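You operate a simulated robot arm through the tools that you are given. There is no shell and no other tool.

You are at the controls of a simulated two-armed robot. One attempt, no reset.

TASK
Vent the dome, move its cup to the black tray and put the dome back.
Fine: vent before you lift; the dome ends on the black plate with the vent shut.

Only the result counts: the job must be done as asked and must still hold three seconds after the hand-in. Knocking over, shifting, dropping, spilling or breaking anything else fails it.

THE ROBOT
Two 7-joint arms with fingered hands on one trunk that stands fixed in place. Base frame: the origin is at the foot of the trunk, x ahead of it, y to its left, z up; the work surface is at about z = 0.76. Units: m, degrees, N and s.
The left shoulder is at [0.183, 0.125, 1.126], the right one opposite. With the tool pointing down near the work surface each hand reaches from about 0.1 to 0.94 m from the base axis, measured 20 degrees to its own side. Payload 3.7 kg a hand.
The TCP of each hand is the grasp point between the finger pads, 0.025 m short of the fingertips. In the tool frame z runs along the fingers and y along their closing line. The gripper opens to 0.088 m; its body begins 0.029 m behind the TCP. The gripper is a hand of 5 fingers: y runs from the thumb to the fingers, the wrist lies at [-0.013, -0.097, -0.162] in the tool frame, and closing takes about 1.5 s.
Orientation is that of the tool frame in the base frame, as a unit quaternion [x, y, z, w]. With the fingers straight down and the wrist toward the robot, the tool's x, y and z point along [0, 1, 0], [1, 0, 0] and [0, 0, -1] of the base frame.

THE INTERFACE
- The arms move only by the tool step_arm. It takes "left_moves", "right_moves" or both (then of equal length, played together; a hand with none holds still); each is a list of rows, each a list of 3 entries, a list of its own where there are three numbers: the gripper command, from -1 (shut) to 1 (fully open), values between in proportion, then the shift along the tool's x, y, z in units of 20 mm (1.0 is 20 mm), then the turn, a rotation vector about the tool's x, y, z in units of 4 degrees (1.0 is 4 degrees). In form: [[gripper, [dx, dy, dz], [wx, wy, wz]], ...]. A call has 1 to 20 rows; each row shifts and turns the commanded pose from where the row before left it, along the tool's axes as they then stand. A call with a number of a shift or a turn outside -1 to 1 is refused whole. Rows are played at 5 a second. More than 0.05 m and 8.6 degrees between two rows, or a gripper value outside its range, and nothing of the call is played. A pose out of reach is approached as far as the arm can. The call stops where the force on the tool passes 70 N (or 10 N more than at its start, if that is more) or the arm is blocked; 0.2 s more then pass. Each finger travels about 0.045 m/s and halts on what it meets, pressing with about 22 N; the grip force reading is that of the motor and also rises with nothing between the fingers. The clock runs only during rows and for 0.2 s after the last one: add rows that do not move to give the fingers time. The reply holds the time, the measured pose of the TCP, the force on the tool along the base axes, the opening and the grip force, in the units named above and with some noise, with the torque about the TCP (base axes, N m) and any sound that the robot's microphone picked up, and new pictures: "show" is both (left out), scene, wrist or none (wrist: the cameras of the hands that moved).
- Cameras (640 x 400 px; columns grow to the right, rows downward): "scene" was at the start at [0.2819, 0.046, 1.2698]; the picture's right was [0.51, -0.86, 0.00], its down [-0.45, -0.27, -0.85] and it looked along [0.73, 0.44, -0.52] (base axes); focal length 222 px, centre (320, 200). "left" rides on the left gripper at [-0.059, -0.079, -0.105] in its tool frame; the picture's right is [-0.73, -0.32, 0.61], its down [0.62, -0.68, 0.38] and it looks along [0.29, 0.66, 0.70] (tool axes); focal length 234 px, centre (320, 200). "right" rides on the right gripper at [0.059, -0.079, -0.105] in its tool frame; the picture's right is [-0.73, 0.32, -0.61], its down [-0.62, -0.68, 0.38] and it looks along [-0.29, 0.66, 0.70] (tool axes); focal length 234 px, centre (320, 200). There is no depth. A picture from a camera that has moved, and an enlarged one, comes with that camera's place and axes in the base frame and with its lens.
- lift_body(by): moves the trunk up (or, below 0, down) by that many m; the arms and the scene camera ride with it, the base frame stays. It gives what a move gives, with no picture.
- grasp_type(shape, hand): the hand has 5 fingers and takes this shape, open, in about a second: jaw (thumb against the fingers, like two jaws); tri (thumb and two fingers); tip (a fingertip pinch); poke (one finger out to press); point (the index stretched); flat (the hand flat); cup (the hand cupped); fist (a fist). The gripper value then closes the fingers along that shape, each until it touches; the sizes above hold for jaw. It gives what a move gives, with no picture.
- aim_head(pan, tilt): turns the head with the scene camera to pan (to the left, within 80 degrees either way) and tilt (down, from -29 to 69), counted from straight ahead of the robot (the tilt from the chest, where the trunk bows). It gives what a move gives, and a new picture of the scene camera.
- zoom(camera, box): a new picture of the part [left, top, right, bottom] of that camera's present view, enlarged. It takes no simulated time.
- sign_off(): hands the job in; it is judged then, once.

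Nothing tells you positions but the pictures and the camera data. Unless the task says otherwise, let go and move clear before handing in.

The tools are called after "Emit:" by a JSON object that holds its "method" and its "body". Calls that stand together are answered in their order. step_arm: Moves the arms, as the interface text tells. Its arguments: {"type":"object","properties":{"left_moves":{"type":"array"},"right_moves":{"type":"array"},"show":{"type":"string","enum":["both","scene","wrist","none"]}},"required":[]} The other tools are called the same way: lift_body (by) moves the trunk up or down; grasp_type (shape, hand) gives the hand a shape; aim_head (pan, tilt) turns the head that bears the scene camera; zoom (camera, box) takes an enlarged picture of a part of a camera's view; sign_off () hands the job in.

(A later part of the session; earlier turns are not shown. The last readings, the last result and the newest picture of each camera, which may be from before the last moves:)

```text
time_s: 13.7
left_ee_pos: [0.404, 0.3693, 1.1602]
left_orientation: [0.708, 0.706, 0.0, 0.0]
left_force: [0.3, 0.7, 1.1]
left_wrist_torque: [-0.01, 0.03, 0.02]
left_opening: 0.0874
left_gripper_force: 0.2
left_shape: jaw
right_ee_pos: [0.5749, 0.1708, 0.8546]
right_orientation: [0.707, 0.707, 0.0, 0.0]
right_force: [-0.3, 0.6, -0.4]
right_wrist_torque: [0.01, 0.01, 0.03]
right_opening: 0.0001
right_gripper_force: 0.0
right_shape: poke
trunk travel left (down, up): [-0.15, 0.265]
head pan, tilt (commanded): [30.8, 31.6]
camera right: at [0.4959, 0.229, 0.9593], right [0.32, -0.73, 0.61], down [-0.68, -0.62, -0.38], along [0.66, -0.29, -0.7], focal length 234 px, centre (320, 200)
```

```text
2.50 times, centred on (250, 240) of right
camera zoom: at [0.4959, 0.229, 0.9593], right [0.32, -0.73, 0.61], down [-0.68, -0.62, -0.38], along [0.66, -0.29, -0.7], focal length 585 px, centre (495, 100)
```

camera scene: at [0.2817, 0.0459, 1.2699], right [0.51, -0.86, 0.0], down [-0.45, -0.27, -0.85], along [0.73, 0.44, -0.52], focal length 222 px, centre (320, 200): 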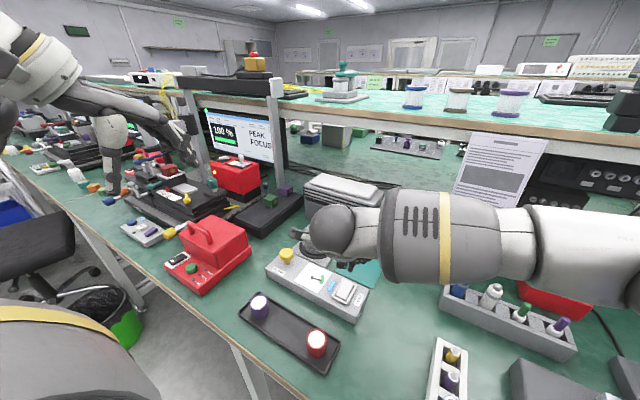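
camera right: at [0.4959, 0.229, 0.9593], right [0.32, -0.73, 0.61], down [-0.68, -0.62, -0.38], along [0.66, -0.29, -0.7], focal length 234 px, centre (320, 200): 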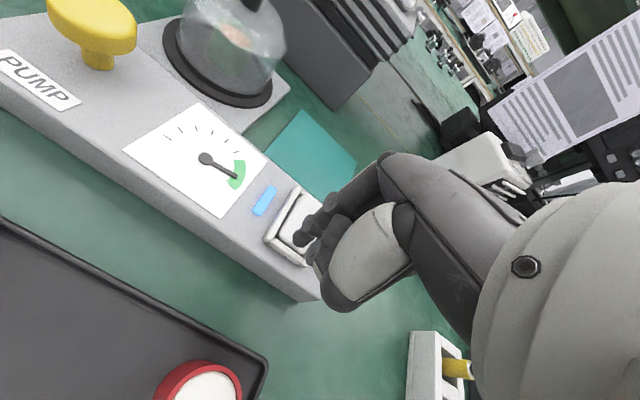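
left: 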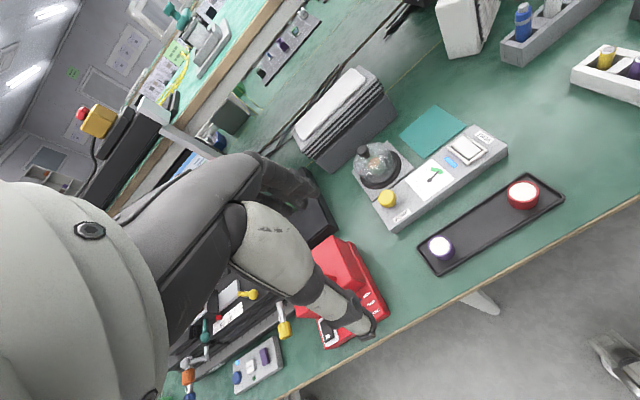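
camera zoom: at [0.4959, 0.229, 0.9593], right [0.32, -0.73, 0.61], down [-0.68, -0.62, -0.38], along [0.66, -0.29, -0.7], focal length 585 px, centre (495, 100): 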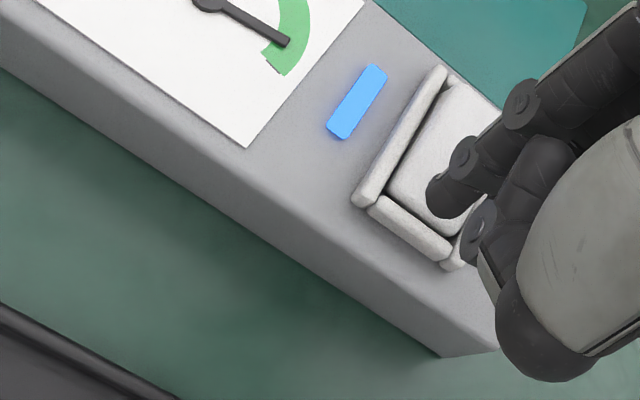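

The tip is over the near half. Going down in small steps.

Emit:
{"method": "step_arm", "body": {"right_moves": [[1, [0, 0, 0.1], [0, 0, 0]], [1, [0, 0, 0.1], [0, 0, 0]], [1, [0, 0, 0.1], [0, 0, 0]], [1, [0, 0, 0], [0, 0, 0]]], "show": "wrist"}}

Emit:
{"method": "zoom", "body": {"camera": "right", "box": [150, 160, 350, 320]}}

```text
time_s: 14.7
left_ee_pos: [0.4039, 0.3689, 1.1601]
left_orientation: [0.707, 0.707, 0.0, 0.0]
left_force: [-0.1, -0.1, 0.2]
left_wrist_torque: [0.0, 0.02, -0.04]
left_opening: 0.0879
left_gripper_force: 0.1
left_shape: jaw
right_ee_pos: [0.5745, 0.1701, 0.8485]
right_orientation: [0.708, 0.707, -0.001, 0.0]
right_force: [0.5, 0.2, 0.4]
right_wrist_torque: [0.03, 0.0, 0.0]
right_opening: 0.0
right_gripper_force: 0.0
right_shape: poke
trunk travel left (down, up): [-0.15, 0.265]
head pan, tilt (commanded): [30.8, 31.6]
camera right: at [0.4962, 0.2288, 0.9536], right [0.32, -0.73, 0.61], down [-0.68, -0.62, -0.38], along [0.66, -0.29, -0.7], focal length 234 px, centre (320, 200)
```

right: 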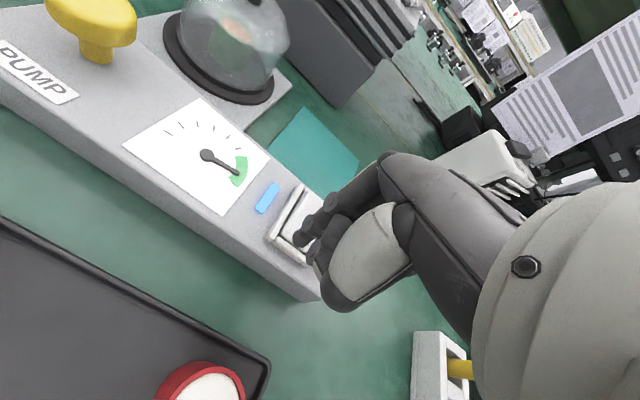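

```text
2.50 times, centred on (250, 240) of right
camera zoom: at [0.4962, 0.2288, 0.9536], right [0.32, -0.73, 0.61], down [-0.68, -0.62, -0.38], along [0.66, -0.29, -0.7], focal length 585 px, centre (495, 100)
```

zoom: 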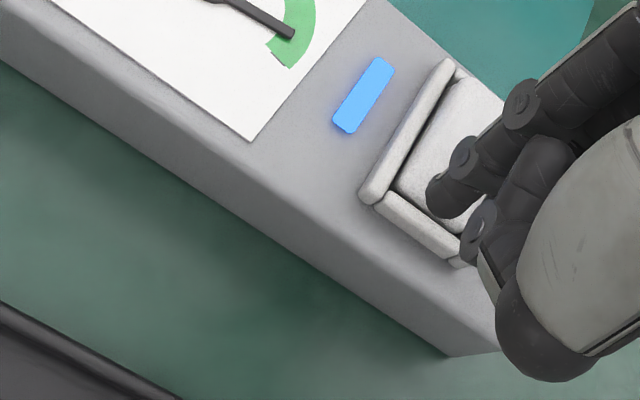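

Emit:
{"method": "step_arm", "body": {"right_moves": [[1, [0, 0, 0.1], [0, 0, 0]], [1, [0, 0, 0.1], [0, 0, 0]], [1, [0, 0, 0], [0, 0, 0]]], "show": "none"}}

Emit:
{"method": "zoom", "body": {"camera": "right", "box": [150, 160, 350, 320]}}

```text
time_s: 15.5
left_ee_pos: [0.4037, 0.3682, 1.1602]
left_orientation: [0.708, 0.706, 0.0, 0.0]
left_force: [0.7, -0.3, -0.2]
left_wrist_torque: [-0.01, 0.01, -0.03]
left_opening: 0.0877
left_gripper_force: 0.1
left_shape: jaw
right_ee_pos: [0.5747, 0.1714, 0.8442]
right_orientation: [0.708, 0.706, 0.001, 0.0]
right_force: [-0.5, 0.7, -0.2]
right_wrist_torque: [-0.01, -0.06, -0.01]
right_opening: 0.0
right_gripper_force: 0.1
right_shape: poke
trunk travel left (down, up): [-0.15, 0.265]
head pan, tilt (commanded): [30.8, 31.6]
```

```text
2.50 times, centred on (250, 240) of right
camera zoom: at [0.4959, 0.2294, 0.9488], right [0.32, -0.73, 0.61], down [-0.68, -0.62, -0.38], along [0.66, -0.29, -0.7], focal length 585 px, centre (495, 100)
```

zoom: 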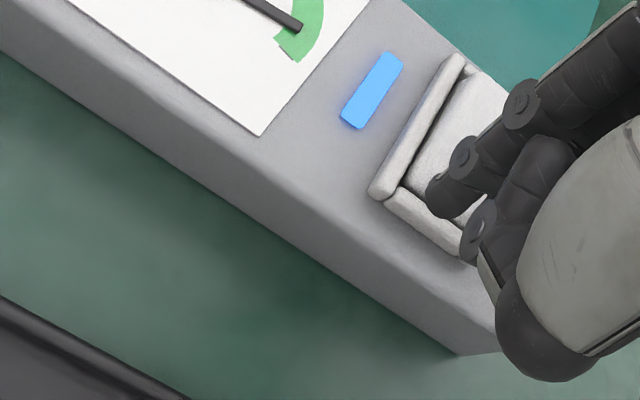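

Emit:
{"method": "step_arm", "body": {"right_moves": [[1, [0, 0, 0.1], [0, 0, 0]], [1, [0, 0, 0.1], [0, 0, 0]], [1, [0, 0, 0], [0, 0, 0]]], "show": "none"}}

Emit:
{"method": "zoom", "body": {"camera": "right", "box": [150, 160, 350, 320]}}

```text
time_s: 16.3
left_ee_pos: [0.4053, 0.3689, 1.1603]
left_orientation: [0.707, 0.707, 0.0, 0.0]
left_force: [0.3, 0.5, 0.1]
left_wrist_torque: [0.03, 0.01, -0.02]
left_opening: 0.0874
left_gripper_force: 0.0
left_shape: jaw
right_ee_pos: [0.574, 0.1708, 0.8391]
right_orientation: [0.708, 0.706, 0.0, 0.0]
right_force: [-0.9, -0.4, -0.5]
right_wrist_torque: [0.05, -0.02, -0.02]
right_opening: 0.0
right_gripper_force: 0.1
right_shape: poke
trunk travel left (down, up): [-0.15, 0.265]
head pan, tilt (commanded): [30.8, 31.6]
```

```text
2.50 times, centred on (250, 240) of right
camera zoom: at [0.4954, 0.2293, 0.945], right [0.32, -0.73, 0.61], down [-0.68, -0.62, -0.38], along [0.66, -0.29, -0.7], focal length 585 px, centre (495, 100)
```

zoom: 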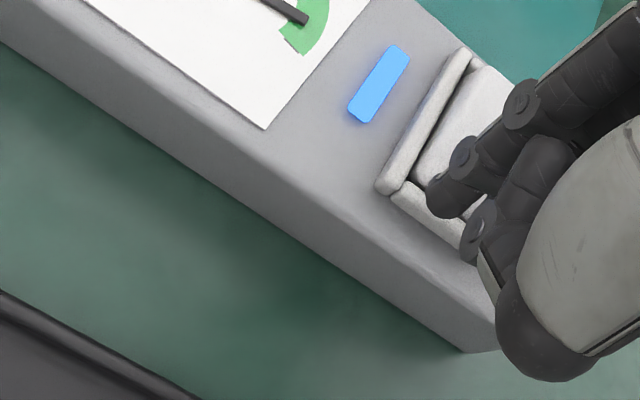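

Emit:
{"method": "step_arm", "body": {"right_moves": [[1, [0, 0, 0.1], [0, 0, 0]], [1, [0, 0, 0], [0, 0, 0]]], "show": "none"}}

Emit:
{"method": "zoom", "body": {"camera": "right", "box": [200, 160, 360, 280]}}

Emit:
{"method": "zoom", "body": {"camera": "scene", "box": [320, 260, 380, 320]}}

```text
time_s: 16.9
left_ee_pos: [0.4037, 0.3695, 1.1599]
left_orientation: [0.707, 0.707, 0.0, 0.0]
left_force: [0.1, 0.9, 0.7]
left_wrist_torque: [-0.02, 0.01, 0.01]
left_opening: 0.0879
left_gripper_force: 0.0
left_shape: jaw
right_ee_pos: [0.5725, 0.1703, 0.8366]
right_orientation: [0.707, 0.707, 0.0, 0.0]
right_force: [-0.2, -0.8, 0.7]
right_wrist_torque: [-0.04, 0.01, 0.02]
right_opening: 0.0
right_gripper_force: 0.0
right_shape: poke
trunk travel left (down, up): [-0.15, 0.265]
head pan, tilt (commanded): [30.8, 31.6]
```

```text
3.33 times, centred on (280, 220) of right
camera zoom: at [0.4955, 0.2295, 0.9434], right [0.32, -0.73, 0.61], down [-0.68, -0.62, -0.38], along [0.66, -0.29, -0.7], focal length 781 px, centre (453, 133)
```

zoom: 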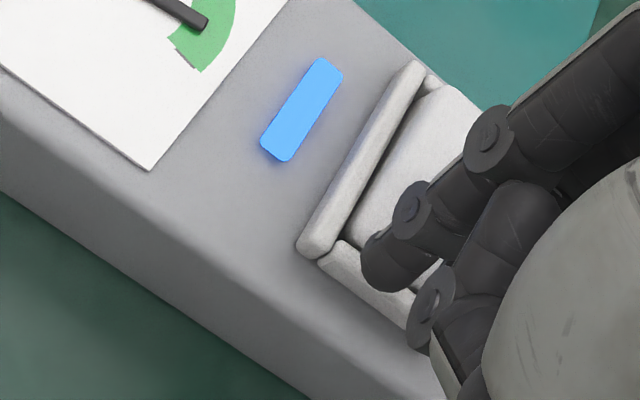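

```text
6.67 times, centred on (350, 290) of scene
camera zoom: at [0.2819, 0.046, 1.2698], right [0.51, -0.86, 0.0], down [-0.45, -0.27, -0.85], along [0.73, 0.44, -0.52], focal length 1479 px, centre (120, -400)
```

zoom: 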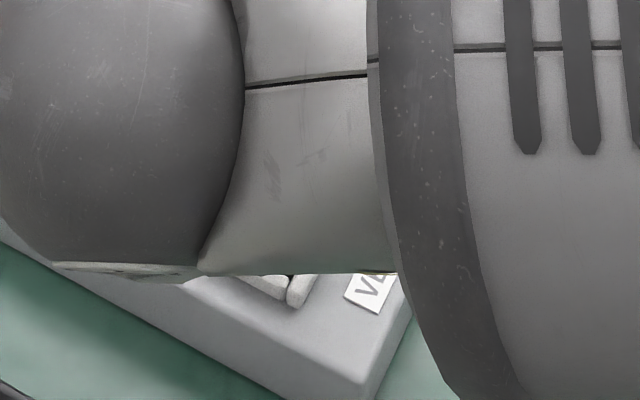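

Emit:
{"method": "step_arm", "body": {"right_moves": [[1, [0, 0.2, 0], [0, 0, 0]], [1, [0, 0, 0.1], [0, 0, 0]], [1, [0, 0, 0], [0, 0, 0]]], "show": "none"}}

Emit:
{"method": "zoom", "body": {"camera": "right", "box": [200, 160, 360, 280]}}

```text
time_s: 17.7
left_ee_pos: [0.4046, 0.3678, 1.1602]
left_orientation: [0.707, 0.707, 0.0, 0.0]
left_force: [0.1, 0.3, 0.4]
left_wrist_torque: [-0.01, 0.02, 0.03]
left_opening: 0.0874
left_gripper_force: 0.0
left_shape: jaw
right_ee_pos: [0.578, 0.1713, 0.8354]
right_orientation: [0.708, 0.706, 0.0, 0.0]
right_force: [-0.6, 0.4, -0.3]
right_wrist_torque: [0.0, 0.0, -0.01]
right_opening: 0.0
right_gripper_force: 0.0
right_shape: poke
trunk travel left (down, up): [-0.15, 0.265]
head pan, tilt (commanded): [30.8, 31.6]
```

```text
3.33 times, centred on (280, 220) of right
camera zoom: at [0.4995, 0.2292, 0.9417], right [0.32, -0.73, 0.61], down [-0.68, -0.62, -0.38], along [0.66, -0.29, -0.7], focal length 781 px, centre (453, 133)
```

zoom: 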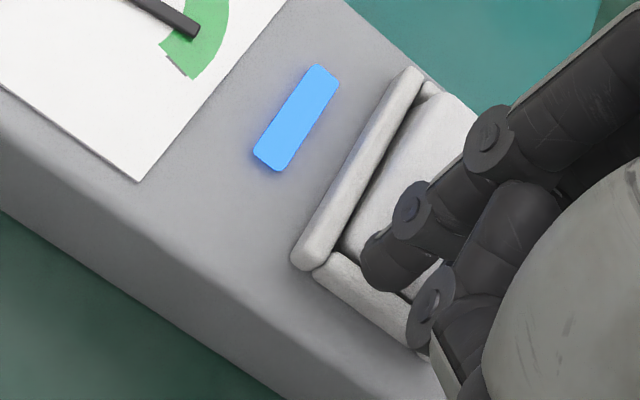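

Emit:
{"method": "step_arm", "body": {"right_moves": [[1, [0, 0, 0.1], [0, 0, 0]], [1, [0, 0, 0], [0, 0, 0]]], "show": "none"}}

```text
time_s: 18.3
left_ee_pos: [0.4045, 0.3682, 1.1595]
left_orientation: [0.707, 0.707, 0.0, 0.0]
left_force: [1.6, -0.4, 0.0]
left_wrist_torque: [0.02, -0.03, 0.01]
left_opening: 0.0876
left_gripper_force: 0.1
left_shape: jaw
right_ee_pos: [0.5776, 0.1704, 0.8336]
right_orientation: [0.708, 0.706, 0.0, 0.0]
right_force: [0.3, 0.8, 0.2]
right_wrist_torque: [-0.02, -0.01, -0.01]
right_opening: 0.0001
right_gripper_force: 0.1
right_shape: poke
trunk travel left (down, up): [-0.15, 0.265]
head pan, tilt (commanded): [30.8, 31.6]
```

Emit:
{"method": "step_arm", "body": {"right_moves": [[1, [0, 0, 0.1], [0, 0, 0]], [1, [0, 0, 0], [0, 0, 0]]], "show": "none"}}

Emit:
{"method": "zoom", "body": {"camera": "right", "box": [200, 160, 360, 280]}}

```text
time_s: 18.9
left_ee_pos: [0.4035, 0.3687, 1.1595]
left_orientation: [0.707, 0.707, 0.0, 0.0]
left_force: [-0.8, -0.4, 0.5]
left_wrist_torque: [-0.01, -0.02, -0.01]
left_opening: 0.0879
left_gripper_force: 0.1
left_shape: jaw
right_ee_pos: [0.5777, 0.1701, 0.8322]
right_orientation: [0.708, 0.706, 0.0, 0.0]
right_force: [-0.2, 0.3, -0.1]
right_wrist_torque: [0.0, -0.01, 0.03]
right_opening: 0.0
right_gripper_force: 0.1
right_shape: poke
trunk travel left (down, up): [-0.15, 0.265]
head pan, tilt (commanded): [30.8, 31.6]
```

```text
3.33 times, centred on (280, 220) of right
camera zoom: at [0.4996, 0.229, 0.9375], right [0.32, -0.73, 0.61], down [-0.68, -0.62, -0.38], along [0.66, -0.29, -0.7], focal length 781 px, centre (453, 133)
```

zoom: 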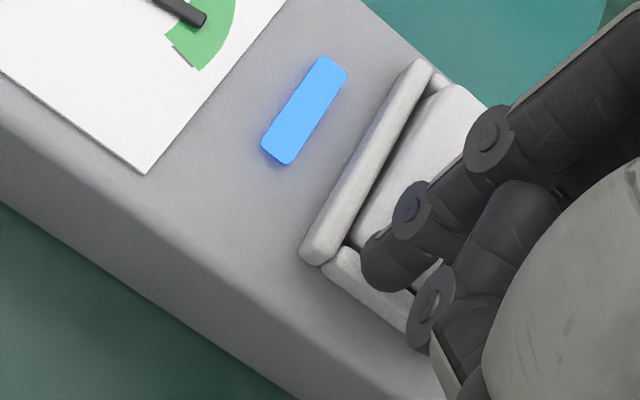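

Emit:
{"method": "step_arm", "body": {"right_moves": [[1, [0, 0, 0.1], [0, 0, 0]], [1, [0, 0, 0], [0, 0, 0]]], "show": "none"}}

```text
time_s: 19.5
left_ee_pos: [0.4052, 0.3684, 1.1609]
left_orientation: [0.707, 0.707, 0.0, 0.0]
left_force: [-0.2, 0.7, -0.2]
left_wrist_torque: [-0.02, -0.01, 0.01]
left_opening: 0.0878
left_gripper_force: 0.2
left_shape: jaw
right_ee_pos: [0.5776, 0.1699, 0.8297]
right_orientation: [0.708, 0.707, -0.001, 0.0]
right_force: [0.0, -1.2, 0.3]
right_wrist_torque: [-0.01, -0.03, 0.0]
right_opening: 0.0002
right_gripper_force: 0.0
right_shape: poke
trunk travel left (down, up): [-0.15, 0.265]
head pan, tilt (commanded): [30.8, 31.6]
```

There is no contact even at 0.830, so the near end is lower and the far end is indeed the raised one. My earlier press was just too close to the pivot, so I'll lift, go further out on the far end and press there.

Emit:
{"method": "step_arm", "body": {"right_moves": [[1, [0, 0, -0.7], [0, 0, 0]], [1, [0, 0, -0.7], [0, 0, 0]], [1, [0, 0.65, 0], [0, 0, 0]], [1, [0, 0.65, 0], [0, 0, 0]], [1, [0, 0.7, 0], [0, 0, 0]], [1, [0, 0, 0], [0, 0, 0]]], "show": "none"}}

Emit:
{"method": "zoom", "body": {"camera": "right", "box": [200, 160, 360, 280]}}

Emit:
{"method": "zoom", "body": {"camera": "scene", "box": [310, 230, 390, 310]}}

```text
time_s: 20.9
left_ee_pos: [0.4041, 0.3687, 1.1612]
left_orientation: [0.708, 0.706, 0.0, 0.0]
left_force: [-0.3, -0.2, 0.5]
left_wrist_torque: [-0.03, 0.01, -0.03]
left_opening: 0.0877
left_gripper_force: 0.0
left_shape: jaw
right_ee_pos: [0.6189, 0.1709, 0.8589]
right_orientation: [0.708, 0.707, 0.001, 0.0]
right_force: [-0.4, 0.7, 0.1]
right_wrist_torque: [0.03, 0.01, 0.02]
right_opening: 0.0001
right_gripper_force: 0.1
right_shape: poke
trunk travel left (down, up): [-0.15, 0.265]
head pan, tilt (commanded): [30.8, 31.6]
```

```text
3.33 times, centred on (280, 220) of right
camera zoom: at [0.5411, 0.2286, 0.9638], right [0.32, -0.73, 0.61], down [-0.68, -0.62, -0.38], along [0.66, -0.29, -0.7], focal length 781 px, centre (453, 133)
```

zoom: 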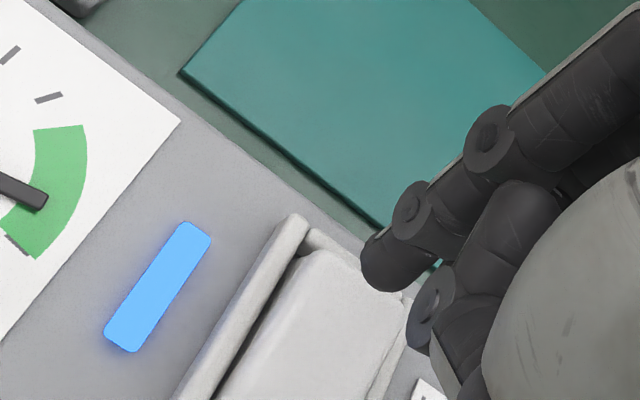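

```text
5.00 times, centred on (350, 270) of scene
camera zoom: at [0.2819, 0.046, 1.2698], right [0.51, -0.86, 0.0], down [-0.45, -0.27, -0.85], along [0.73, 0.44, -0.52], focal length 1110 px, centre (170, -150)
```

zoom: 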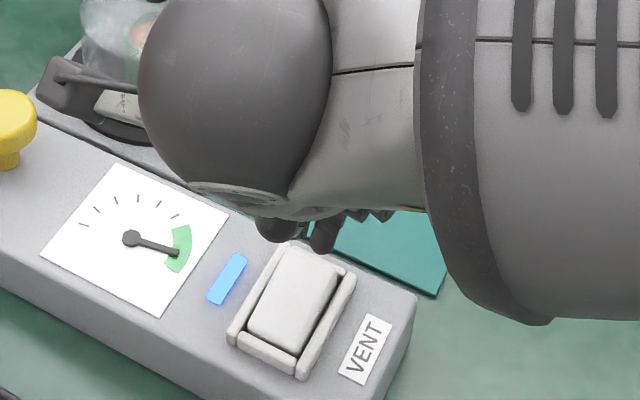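

The tip is at about (0.635, 0.168, 0.810), just inside the paddle's far edge. I'll back off 3 mm to clear the frame bar and press down here.

Emit:
{"method": "step_arm", "body": {"right_moves": [[1, [0.1, -0.15, 0.2], [0, 0, 0]], [1, [0, 0, 0.2], [0, 0, 0]], [1, [0, 0, 0.2], [0, 0, 0]], [1, [0, 0, 0.2], [0, 0, 0]], [1, [0, 0, 0.1], [0, 0, 0]], [1, [0, 0, 0], [0, 0, 0]]], "show": "none"}}

Emit:
{"method": "zoom", "body": {"camera": "right", "box": [200, 160, 360, 280]}}

```text
time_s: 22.3
left_ee_pos: [0.405, 0.3695, 1.1601]
left_orientation: [0.707, 0.707, -0.001, 0.0]
left_force: [0.9, -0.9, -0.6]
left_wrist_torque: [-0.02, 0.01, -0.02]
left_opening: 0.0877
left_gripper_force: 0.1
left_shape: jaw
right_ee_pos: [0.6145, 0.1728, 0.84]
right_orientation: [0.708, 0.707, 0.0, 0.0]
right_force: [-0.5, -1.0, -0.1]
right_wrist_torque: [-0.01, -0.03, 0.0]
right_opening: 0.0
right_gripper_force: 0.0
right_shape: poke
trunk travel left (down, up): [-0.15, 0.265]
head pan, tilt (commanded): [30.8, 31.6]
```

```text
3.33 times, centred on (280, 220) of right
camera zoom: at [0.537, 0.2309, 0.9451], right [0.32, -0.73, 0.61], down [-0.68, -0.62, -0.38], along [0.66, -0.29, -0.7], focal length 781 px, centre (453, 133)
```

zoom: 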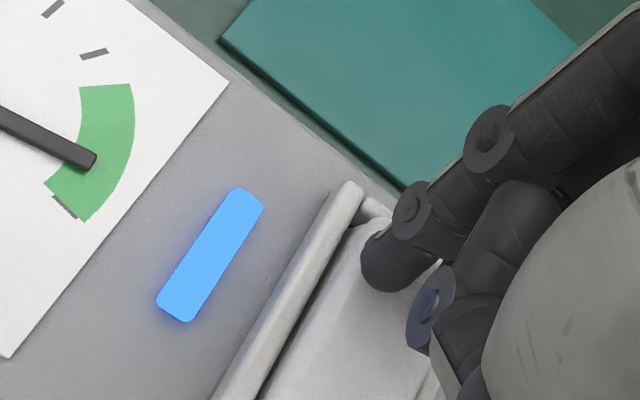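

Emit:
{"method": "step_arm", "body": {"right_moves": [[1, [0, 0, 0.15], [0, 0, 0]], [1, [0, 0, 0.1], [0, 0, 0]], [1, [0, 0, 0.1], [0, 0, 0]], [1, [0, 0, 0], [0, 0, 0]]], "show": "none"}}

Emit:
{"method": "zoom", "body": {"camera": "right", "box": [200, 160, 360, 280]}}

```text
time_s: 23.3
left_ee_pos: [0.4038, 0.3685, 1.1603]
left_orientation: [0.707, 0.707, 0.0, 0.001]
left_force: [-0.1, -0.1, 1.4]
left_wrist_torque: [0.02, 0.0, -0.01]
left_opening: 0.0878
left_gripper_force: 0.2
left_shape: jaw
right_ee_pos: [0.6155, 0.1717, 0.8349]
right_orientation: [0.708, 0.707, 0.0, 0.001]
right_force: [2.2, -0.8, 9.2]
right_wrist_torque: [-0.13, -0.04, 0.02]
right_opening: 0.0
right_gripper_force: 0.1
right_shape: poke
trunk travel left (down, up): [-0.15, 0.265]
head pan, tilt (commanded): [30.8, 31.6]
```

```text
3.33 times, centred on (280, 220) of right
camera zoom: at [0.5373, 0.2311, 0.9399], right [0.32, -0.73, 0.61], down [-0.68, -0.62, -0.39], along [0.66, -0.29, -0.69], focal length 781 px, centre (453, 133)
```

zoom: 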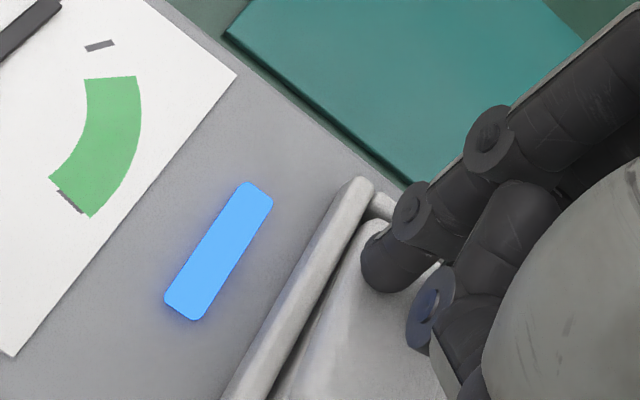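

The needle has left the green, so the rocker flipped. I'll lift the finger off and check the gauge.

Emit:
{"method": "step_arm", "body": {"right_moves": [[1, [0, 0, -0.5], [0, 0, 0]], [1, [0, 0, -0.8], [0, 0, 0]], [1, [0, 0, -0.8], [0, 0, 0]], [1, [0, 0, -0.8], [0, 0, 0]], [1, [0, -0.3, -0.8], [0, 0, 0]], [1, [-0.5, -0.8, -0.8], [0, 0, 0]], [1, [-0.5, -0.8, -0.8], [0, 0, 0]], [1, [-0.5, -0.8, -0.8], [0, 0, 0]]], "show": "both"}}

Emit:
{"method": "zoom", "body": {"camera": "right", "box": [60, 160, 300, 320]}}

Emit:
{"method": "zoom", "body": {"camera": "scene", "box": [260, 200, 390, 330]}}

```text
time_s: 25.1
left_ee_pos: [0.4034, 0.3685, 1.1603]
left_orientation: [0.707, 0.707, 0.0, 0.0]
left_force: [0.2, 0.1, 0.1]
left_wrist_torque: [-0.03, 0.01, -0.01]
left_opening: 0.0878
left_gripper_force: 0.0
left_shape: jaw
right_ee_pos: [0.5614, 0.1444, 0.9569]
right_orientation: [0.708, 0.706, 0.0, 0.0]
right_force: [0.4, 0.2, -0.3]
right_wrist_torque: [-0.05, 0.0, 0.03]
right_opening: 0.0
right_gripper_force: 0.0
right_shape: poke
trunk travel left (down, up): [-0.15, 0.265]
head pan, tilt (commanded): [30.8, 31.6]
camera scene: at [0.2815, 0.0458, 1.27], right [0.51, -0.86, 0.0], down [-0.45, -0.27, -0.85], along [0.73, 0.44, -0.52], focal length 222 px, centre (320, 200)
camera right: at [0.4836, 0.2021, 1.0618], right [0.32, -0.73, 0.61], down [-0.68, -0.62, -0.38], along [0.66, -0.29, -0.7], focal length 234 px, centre (320, 200)
```

scene: 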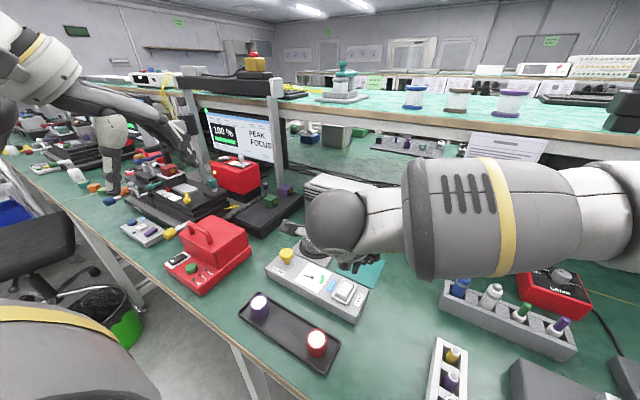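
right: 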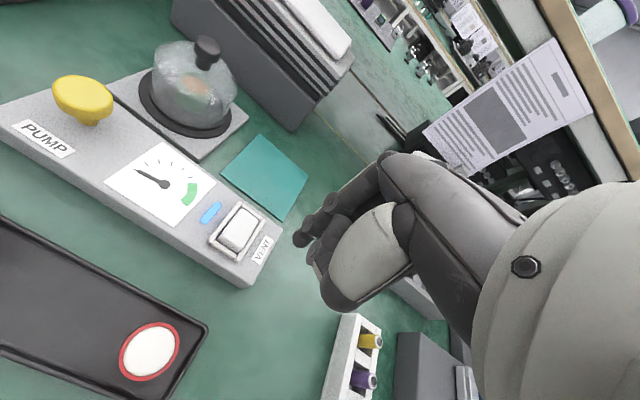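

```text
2.50 times, centred on (180, 240) of right
camera zoom: at [0.4836, 0.2021, 1.0618], right [0.32, -0.73, 0.61], down [-0.68, -0.62, -0.38], along [0.66, -0.29, -0.7], focal length 585 px, centre (670, 100)
```

zoom: 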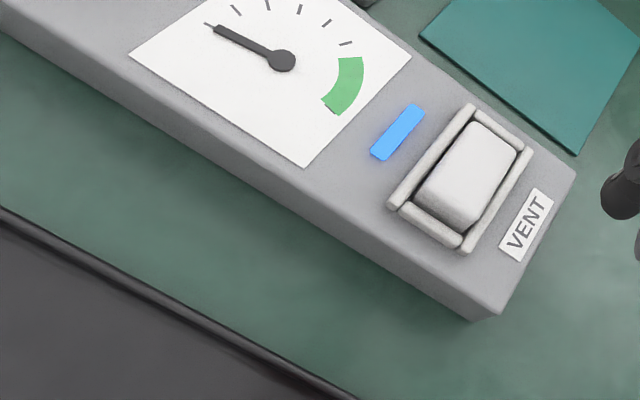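

```text
3.08 times, centred on (325, 265) of scene
camera zoom: at [0.2815, 0.0458, 1.27], right [0.51, -0.86, 0.0], down [-0.45, -0.27, -0.85], along [0.73, 0.44, -0.52], focal length 683 px, centre (305, 0)
```

zoom: 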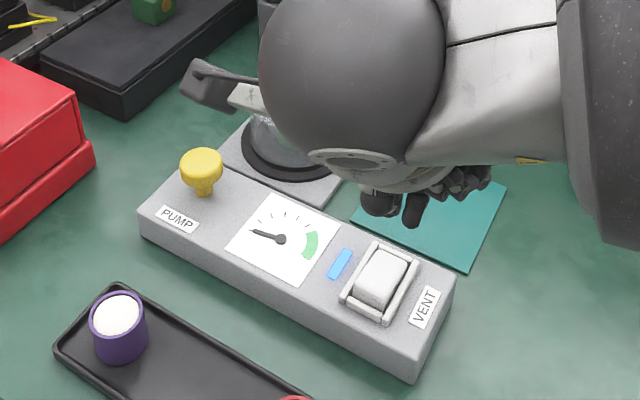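

The gauge has dropped to zero and the rocker's near end is now up, so the vent is open. Next I'll retract the right hand out of the way and bring the left hand over the dome knob.

Emit:
{"method": "step_arm", "body": {"right_moves": [[1, [-0.9, -0.4, -0.7], [0, 0, 0]], [1, [-0.9, -0.4, -0.7], [0, 0, 0]], [1, [-0.9, -0.4, -0.7], [0, 0, 0]], [1, [-0.9, -0.4, -0.7], [0, 0, 0]], [1, [-0.9, -0.4, -0.7], [0, 0, 0]], [1, [-0.9, -0.4, -0.7], [0, 0, 0]], [1, [-0.9, -0.4, -0.7], [0, 0, 0]], [1, [-0.9, -0.4, -0.7], [0, 0, 0]], [1, [-0.9, -0.4, -0.7], [0, 0, 0]], [1, [-0.9, -0.4, -0.7], [0, 0, 0]], [1, [0, 0, 0], [0, 0, 0]], [1, [0, 0, 0], [0, 0, 0]], [1, [0, 0, 0], [0, 0, 0]], [1, [0, 0, 0], [0, 0, 0]], [1, [0, 0, 0], [0, 0, 0]], [1, [0, 0, 0], [0, 0, 0]], [1, [0, 0, 0], [0, 0, 0]], [1, [0, 0, 0], [0, 0, 0]]], "left_moves": [[1, [-0.13, 0.9, 0.4], [0, 0, 0]], [1, [-0.13, 0.9, 0.4], [0, 0, 0]], [1, [-0.13, 0.9, 0.4], [0, 0, 0]], [1, [-0.13, 0.9, 0.4], [0, 0, 0]], [1, [-0.13, 0.9, 0.4], [0, 0, 0]], [1, [-0.13, 0.9, 0.4], [0, 0, 0]], [1, [-0.13, 0.9, 0.4], [0, 0, 0]], [1, [-0.13, 0.9, 0.4], [0, 0, 0]], [1, [-0.13, 0.9, 0.4], [0, 0, 0]], [1, [-0.13, 0.9, 0.4], [0, 0, 0]], [1, [-0.13, 0.9, 0.4], [0, 0, 0]], [1, [-0.13, 0.9, 0.4], [0, 0, 0]], [1, [-0.13, 0.9, 0.4], [0, 0, 0]], [1, [-0.13, 0.9, 0.4], [0, 0, 0]], [1, [-0.13, 0.9, 0.4], [0, 0, 0]], [1, [-0.13, 0.9, 0.4], [0, 0, 0]], [1, [-0.13, 0.9, 0.4], [0, 0, 0]], [1, [0, 0.9, 0.4], [0, 0, 0]]], "show": "both"}}

```text
time_s: 28.9
left_ee_pos: [0.7302, 0.3253, 1.0142]
left_orientation: [0.707, 0.707, -0.001, -0.001]
left_force: [0.1, 0.1, -0.5]
left_wrist_torque: [0.01, 0.02, -0.01]
left_opening: 0.0872
left_gripper_force: 0.0
left_shape: jaw
right_ee_pos: [0.4826, -0.0369, 1.0938]
right_orientation: [0.708, 0.706, 0.0, 0.0]
right_force: [0.4, 0.0, -0.3]
right_wrist_torque: [0.01, 0.0, 0.04]
right_opening: 0.0
right_gripper_force: 0.1
right_shape: poke
trunk travel left (down, up): [-0.15, 0.265]
head pan, tilt (commanded): [30.8, 31.6]
camera scene: at [0.2826, 0.046, 1.2695], right [0.51, -0.86, 0.0], down [-0.45, -0.27, -0.85], along [0.73, 0.44, -0.52], focal length 222 px, centre (320, 200)
camera right: at [0.4054, 0.0216, 1.1999], right [0.32, -0.73, 0.61], down [-0.68, -0.62, -0.38], along [0.66, -0.29, -0.7], focal length 234 px, centre (320, 200)
camera left: at [0.6518, 0.2665, 1.1212], right [-0.32, -0.73, -0.61], down [-0.68, 0.62, -0.38], along [0.66, 0.29, -0.7], focal length 234 px, centre (320, 200)
```

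scene: 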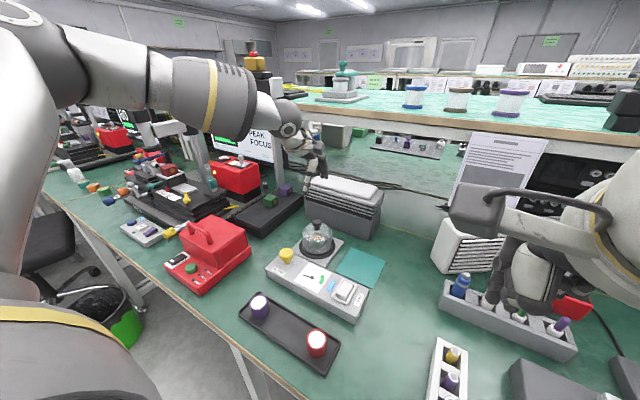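
right: 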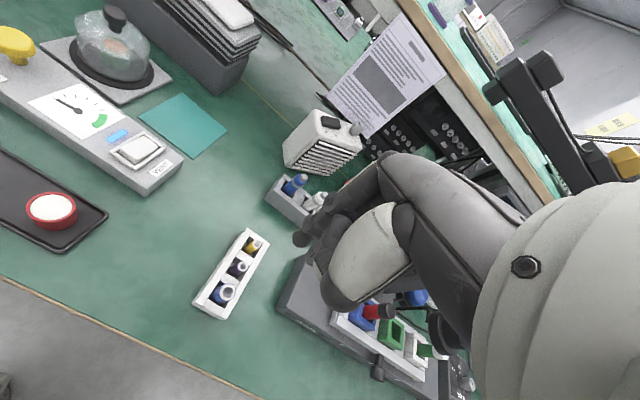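
left: 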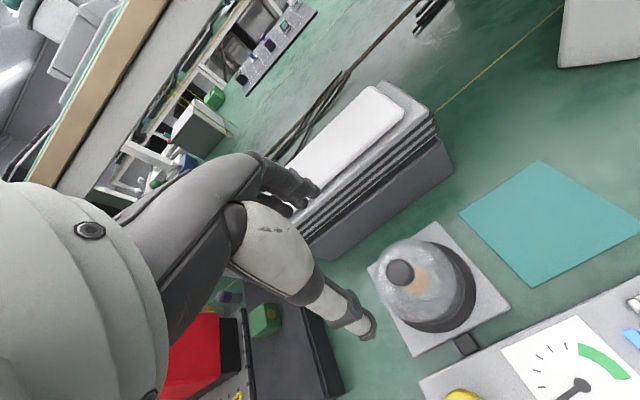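

The left hand is about 0.15 m over the knob, which I place near (0.735, 0.323, 0.868). I'll zoom to see the fingers and check the alignment before descending.

Emit:
{"method": "zoom", "body": {"camera": "scene", "box": [260, 120, 380, 270]}}

Emit:
{"method": "zoom", "body": {"camera": "left", "box": [220, 140, 520, 370]}}

Emit:
{"method": "zoom", "body": {"camera": "right", "box": [40, 0, 200, 110]}}

```text
2.67 times, centred on (320, 195) of scene
camera zoom: at [0.2826, 0.046, 1.2695], right [0.51, -0.86, 0.0], down [-0.45, -0.27, -0.85], along [0.73, 0.44, -0.52], focal length 592 px, centre (320, 213)
```

zoom: 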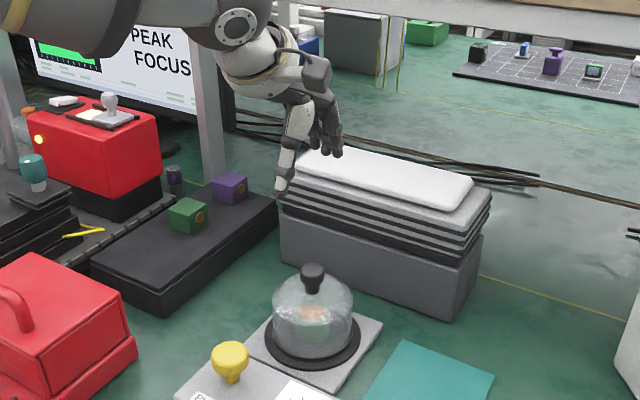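

```text
1.74 times, centred on (370, 255) of left
camera zoom: at [0.6518, 0.2665, 1.1212], right [-0.32, -0.73, -0.61], down [-0.68, 0.62, -0.38], along [0.66, 0.29, -0.7], focal length 407 px, centre (233, 104)
```

zoom: 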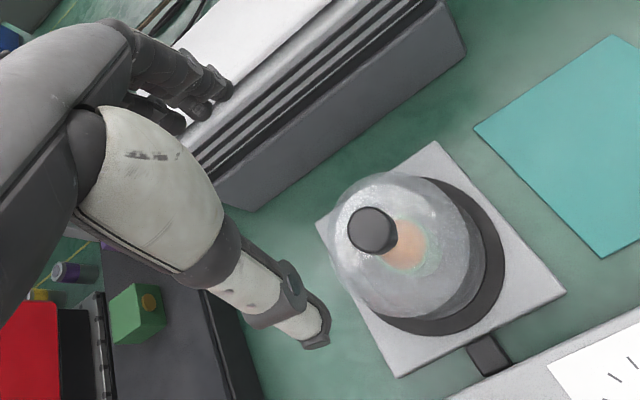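

```text
3.64 times, centred on (120, 55) of right
camera zoom: at [0.4054, 0.0216, 1.1999], right [0.32, -0.73, 0.61], down [-0.68, -0.62, -0.38], along [0.66, -0.29, -0.7], focal length 852 px, centre (1047, 727)
```

zoom: 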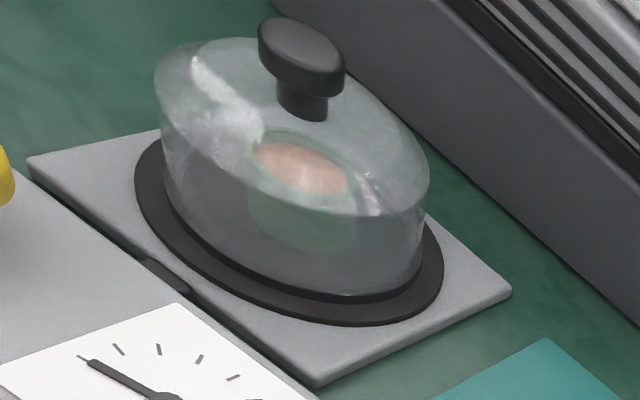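

Emit:
{"method": "step_arm", "body": {"left_moves": [[1, [-0.05, 0.1, 0.9], [0, 0, 0]], [1, [-0.05, 0.1, 0.9], [0, 0, 0]], [1, [0, 0, 0.9], [0, 0, 0]], [1, [0, 0, 0.9], [0, 0, 0]], [1, [0, 0, 0.9], [0, 0, 0]], [1, [0, 0, 0.9], [0, 0, 0]], [1, [0, 0, 0], [0, 0, 0]]], "show": "wrist"}}

Emit:
{"method": "zoom", "body": {"camera": "scene", "box": [270, 180, 370, 280]}}

Emit:
{"method": "zoom", "body": {"camera": "right", "box": [40, 0, 200, 110]}}

```text
time_s: 30.5
left_ee_pos: [0.7312, 0.322, 0.9082]
left_orientation: [0.707, 0.707, 0.0, 0.0]
left_force: [0.5, -0.2, 0.0]
left_wrist_torque: [-0.02, 0.02, 0.02]
left_opening: 0.0875
left_gripper_force: 0.1
left_shape: jaw
right_ee_pos: [0.4837, -0.0377, 1.0943]
right_orientation: [0.708, 0.706, -0.001, 0.001]
right_force: [0.1, 0.1, 0.4]
right_wrist_torque: [0.01, 0.01, 0.03]
right_opening: 0.0
right_gripper_force: 0.1
right_shape: poke
trunk travel left (down, up): [-0.15, 0.265]
head pan, tilt (commanded): [30.8, 31.6]
camera left: at [0.6533, 0.2647, 1.0147], right [-0.32, -0.73, -0.61], down [-0.68, 0.62, -0.38], along [0.66, 0.29, -0.7], focal length 234 px, centre (320, 200)
```

left: 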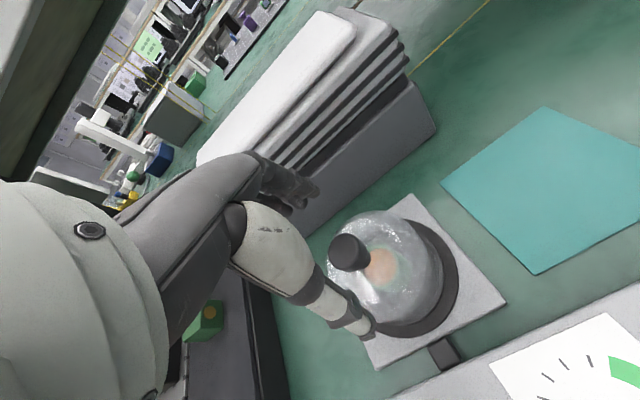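

```text
4.00 times, centred on (320, 230) of scene
camera zoom: at [0.2816, 0.0459, 1.2699], right [0.51, -0.86, 0.0], down [-0.45, -0.27, -0.85], along [0.73, 0.44, -0.52], focal length 888 px, centre (320, 80)
```

zoom: 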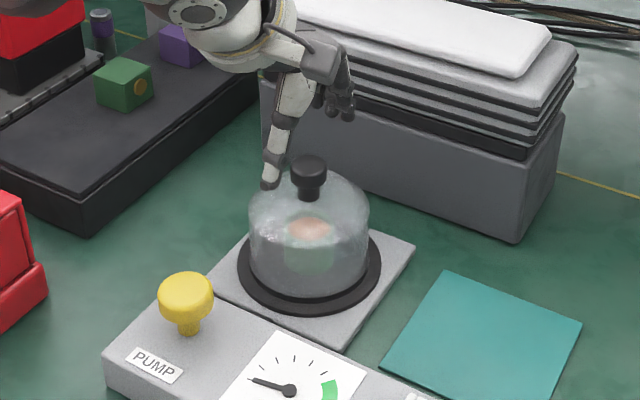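

```text
3.64 times, centred on (120, 55) of right
camera zoom: at [0.4045, 0.0215, 1.2005], right [0.32, -0.73, 0.61], down [-0.68, -0.62, -0.38], along [0.66, -0.29, -0.7], focal length 852 px, centre (1047, 727)
```

zoom: 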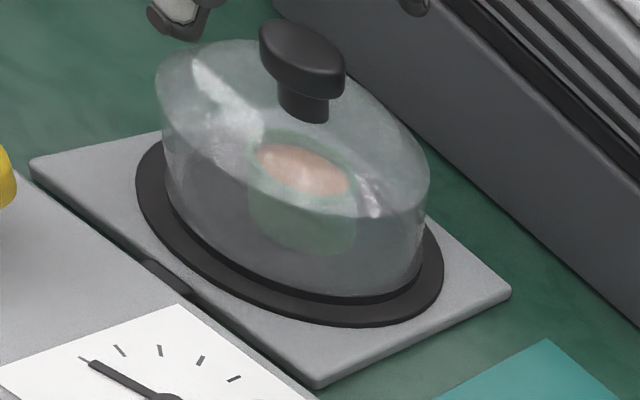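

Alignment looks good: the knob is at about (0.733, 0.322) and the TCP at (0.731, 0.322). I'll come down to knob height.

Emit:
{"method": "step_arm", "body": {"left_moves": [[1, [0, 0.05, 0.5], [0, 0, 0]], [1, [0, 0.05, 0.5], [0, 0, 0]], [1, [0, 0, 0.5], [0, 0, 0]], [1, [0, 0, 0.4], [0, 0, 0]], [1, [0, 0, 0], [0, 0, 0]]], "show": "wrist"}}

Emit:
{"method": "zoom", "body": {"camera": "scene", "box": [280, 190, 360, 270]}}

Emit:
{"method": "zoom", "body": {"camera": "right", "box": [40, 0, 200, 110]}}

```text
time_s: 31.7
left_ee_pos: [0.7338, 0.3218, 0.8708]
left_orientation: [0.707, 0.707, 0.0, 0.0]
left_force: [-0.2, -1.0, 0.4]
left_wrist_torque: [0.0, -0.02, -0.05]
left_opening: 0.0878
left_gripper_force: 0.0
left_shape: jaw
right_ee_pos: [0.4836, -0.0363, 1.0954]
right_orientation: [0.707, 0.707, 0.0, 0.001]
right_force: [-0.2, -0.9, -0.6]
right_wrist_torque: [-0.03, -0.02, -0.03]
right_opening: 0.0003
right_gripper_force: 0.1
right_shape: poke
trunk travel left (down, up): [-0.15, 0.265]
head pan, tilt (commanded): [30.8, 31.6]
camera left: at [0.6561, 0.2649, 0.977], right [-0.32, -0.73, -0.61], down [-0.68, 0.62, -0.38], along [0.66, 0.29, -0.7], focal length 234 px, centre (320, 200)
```

left: 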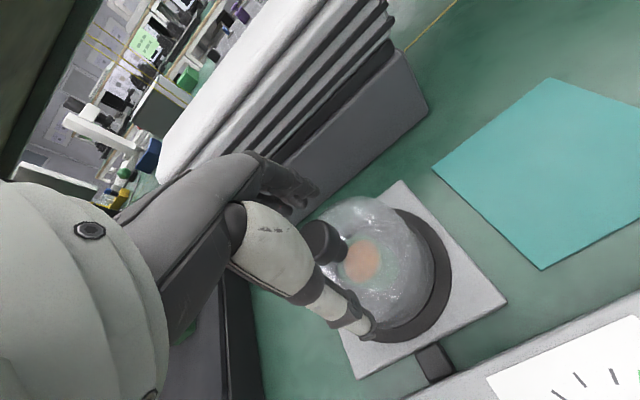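

```text
5.00 times, centred on (320, 230) of scene
camera zoom: at [0.2819, 0.046, 1.2699], right [0.51, -0.86, 0.0], down [-0.45, -0.27, -0.85], along [0.73, 0.44, -0.52], focal length 1110 px, centre (320, 50)
```

zoom: 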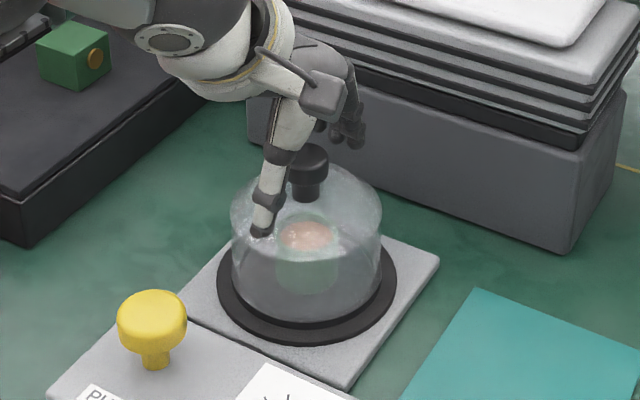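

```text
3.64 times, centred on (120, 55) of right
camera zoom: at [0.4047, 0.0215, 1.2004], right [0.32, -0.73, 0.61], down [-0.68, -0.62, -0.38], along [0.66, -0.29, -0.7], focal length 852 px, centre (1047, 727)
```

zoom: 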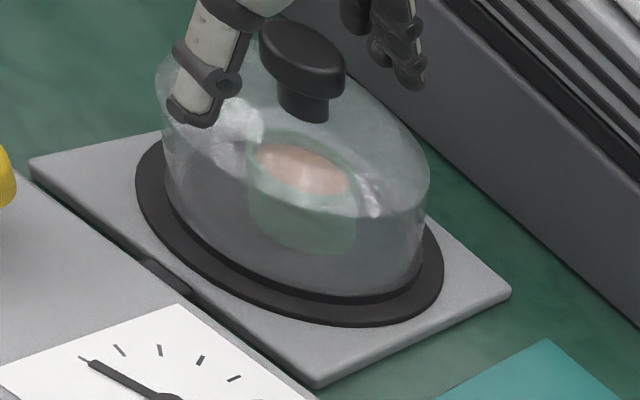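

Emit:
{"method": "step_arm", "body": {"left_moves": [[1, [0, 0, 0.15], [0, 0, 0]], [0.3, [0, 0, 0], [0, 0, 0]], [0.0, [0, 0, 0], [0, 0, 0]], [-0.3, [0, 0, 0], [0, 0, 0]], [-0.6, [0, 0, 0], [0, 0, 0]], [-1, [0, 0, 0], [0, 0, 0]], [-1, [0, 0, 0], [0, 0, 0]], [-1, [0, 0, 0], [0, 0, 0]], [-1, [0, 0, 0], [0, 0, 0]], [-1, [0, 0, 0], [0, 0, 0]]], "show": "wrist"}}

Emit:
{"method": "zoom", "body": {"camera": "scene", "box": [280, 190, 360, 270]}}

Emit:
{"method": "zoom", "body": {"camera": "right", "box": [40, 0, 200, 110]}}

```text
time_s: 33.9
left_ee_pos: [0.7342, 0.3233, 0.868]
left_orientation: [0.707, 0.707, -0.001, 0.0]
left_force: [0.1, 0.5, -0.4]
left_wrist_torque: [-0.02, -0.08, -0.03]
left_opening: 0.0171
left_gripper_force: 21.8
left_shape: jaw
right_ee_pos: [0.4822, -0.0363, 1.0939]
right_orientation: [0.708, 0.706, -0.001, 0.0]
right_force: [0.0, -0.1, 0.4]
right_wrist_torque: [0.04, 0.01, 0.05]
right_opening: 0.0001
right_gripper_force: 0.1
right_shape: poke
trunk travel left (down, up): [-0.15, 0.265]
head pan, tilt (commanded): [30.8, 31.6]
camera left: at [0.656, 0.265, 0.974], right [-0.32, -0.73, -0.61], down [-0.68, 0.62, -0.38], along [0.66, 0.29, -0.7], focal length 234 px, centre (320, 200)
```

left: 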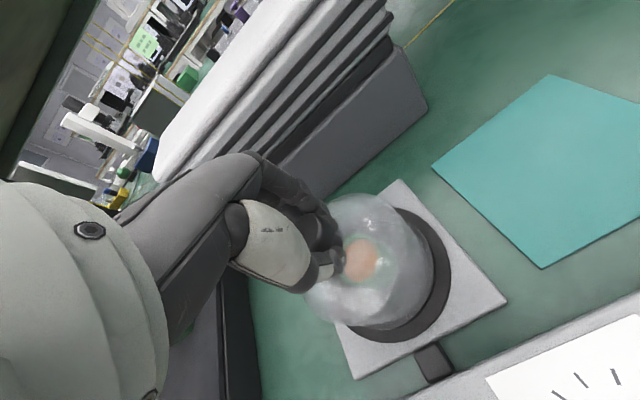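

```text
5.00 times, centred on (320, 230) of scene
camera zoom: at [0.2819, 0.046, 1.2698], right [0.51, -0.86, 0.0], down [-0.45, -0.27, -0.85], along [0.73, 0.44, -0.52], focal length 1110 px, centre (320, 50)
```

zoom: 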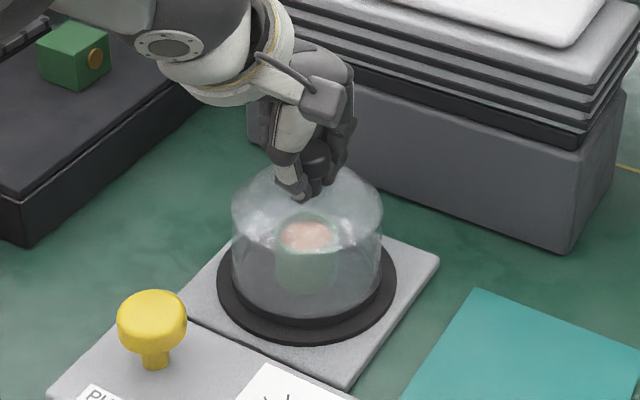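

```text
3.64 times, centred on (120, 55) of right
camera zoom: at [0.4048, 0.0215, 1.2003], right [0.32, -0.73, 0.61], down [-0.68, -0.62, -0.38], along [0.66, -0.29, -0.7], focal length 852 px, centre (1047, 727)
```

zoom: 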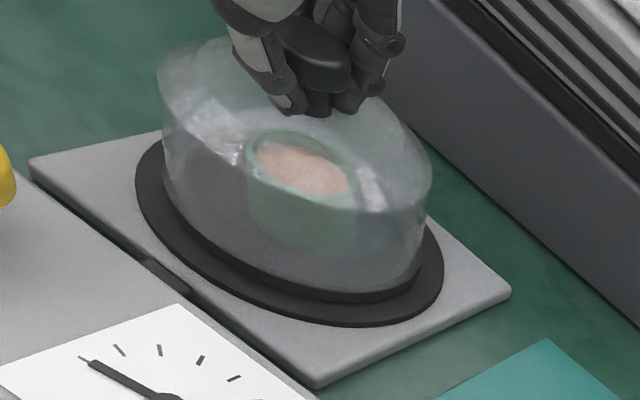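

The fingers have closed under the knob's cap around the neck (17 mm opening, 22 N). I'll lift slowly, straight up.

Emit:
{"method": "step_arm", "body": {"left_moves": [[-1, [0, 0, -0.2], [0, 0, 0]], [-1, [0, 0, -0.2], [0, 0, 0]], [-1, [0, 0, -0.3], [0, 0, 0]], [-1, [0, 0, -0.3], [0, 0, 0]], [-1, [0, 0, 0], [0, 0, 0]]], "show": "wrist"}}

Emit:
{"method": "zoom", "body": {"camera": "scene", "box": [270, 180, 370, 280]}}

Emit:
{"method": "zoom", "body": {"camera": "right", "box": [40, 0, 200, 110]}}

```text
time_s: 35.1
left_ee_pos: [0.7342, 0.3226, 0.8866]
left_orientation: [0.707, 0.707, 0.0, 0.0]
left_force: [-0.1, 1.0, -1.0]
left_wrist_torque: [0.0, -0.01, -0.02]
left_opening: 0.0175
left_gripper_force: 22.5
left_shape: jaw
right_ee_pos: [0.4835, -0.0369, 1.094]
right_orientation: [0.708, 0.707, 0.0, 0.0]
right_force: [-0.1, 0.3, -0.2]
right_wrist_torque: [0.04, 0.01, 0.02]
right_opening: 0.0
right_gripper_force: 0.0
right_shape: poke
trunk travel left (down, up): [-0.15, 0.265]
head pan, tilt (commanded): [30.8, 31.6]
camera left: at [0.6565, 0.2646, 0.9929], right [-0.32, -0.73, -0.61], down [-0.68, 0.62, -0.38], along [0.66, 0.29, -0.7], focal length 234 px, centre (320, 200)
```

left: 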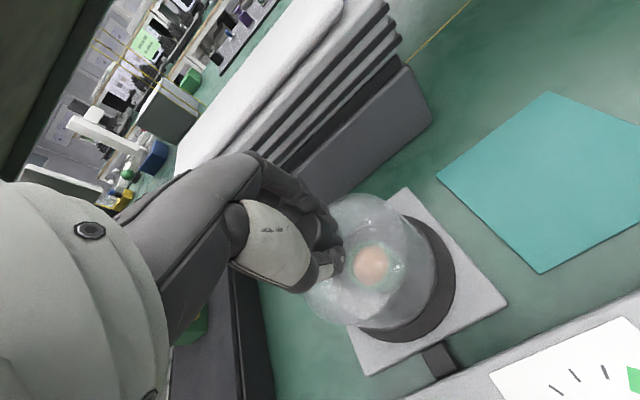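

```text
4.00 times, centred on (320, 230) of scene
camera zoom: at [0.2822, 0.0461, 1.2697], right [0.51, -0.86, 0.0], down [-0.45, -0.27, -0.85], along [0.73, 0.44, -0.52], focal length 888 px, centre (320, 80)
```

zoom: 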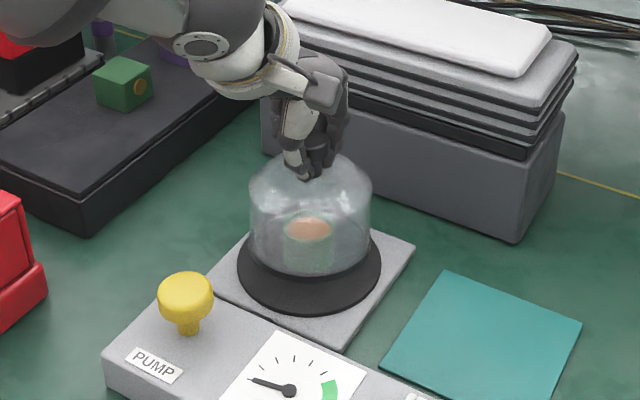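

```text
3.64 times, centred on (120, 55) of right
camera zoom: at [0.405, 0.0216, 1.2002], right [0.32, -0.73, 0.61], down [-0.68, -0.62, -0.38], along [0.66, -0.29, -0.7], focal length 852 px, centre (1047, 727)
```

zoom: 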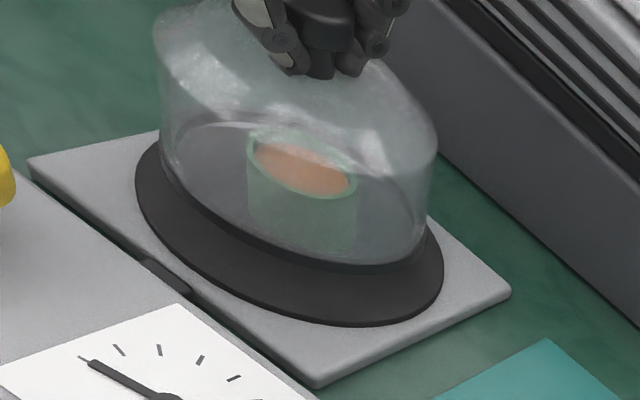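

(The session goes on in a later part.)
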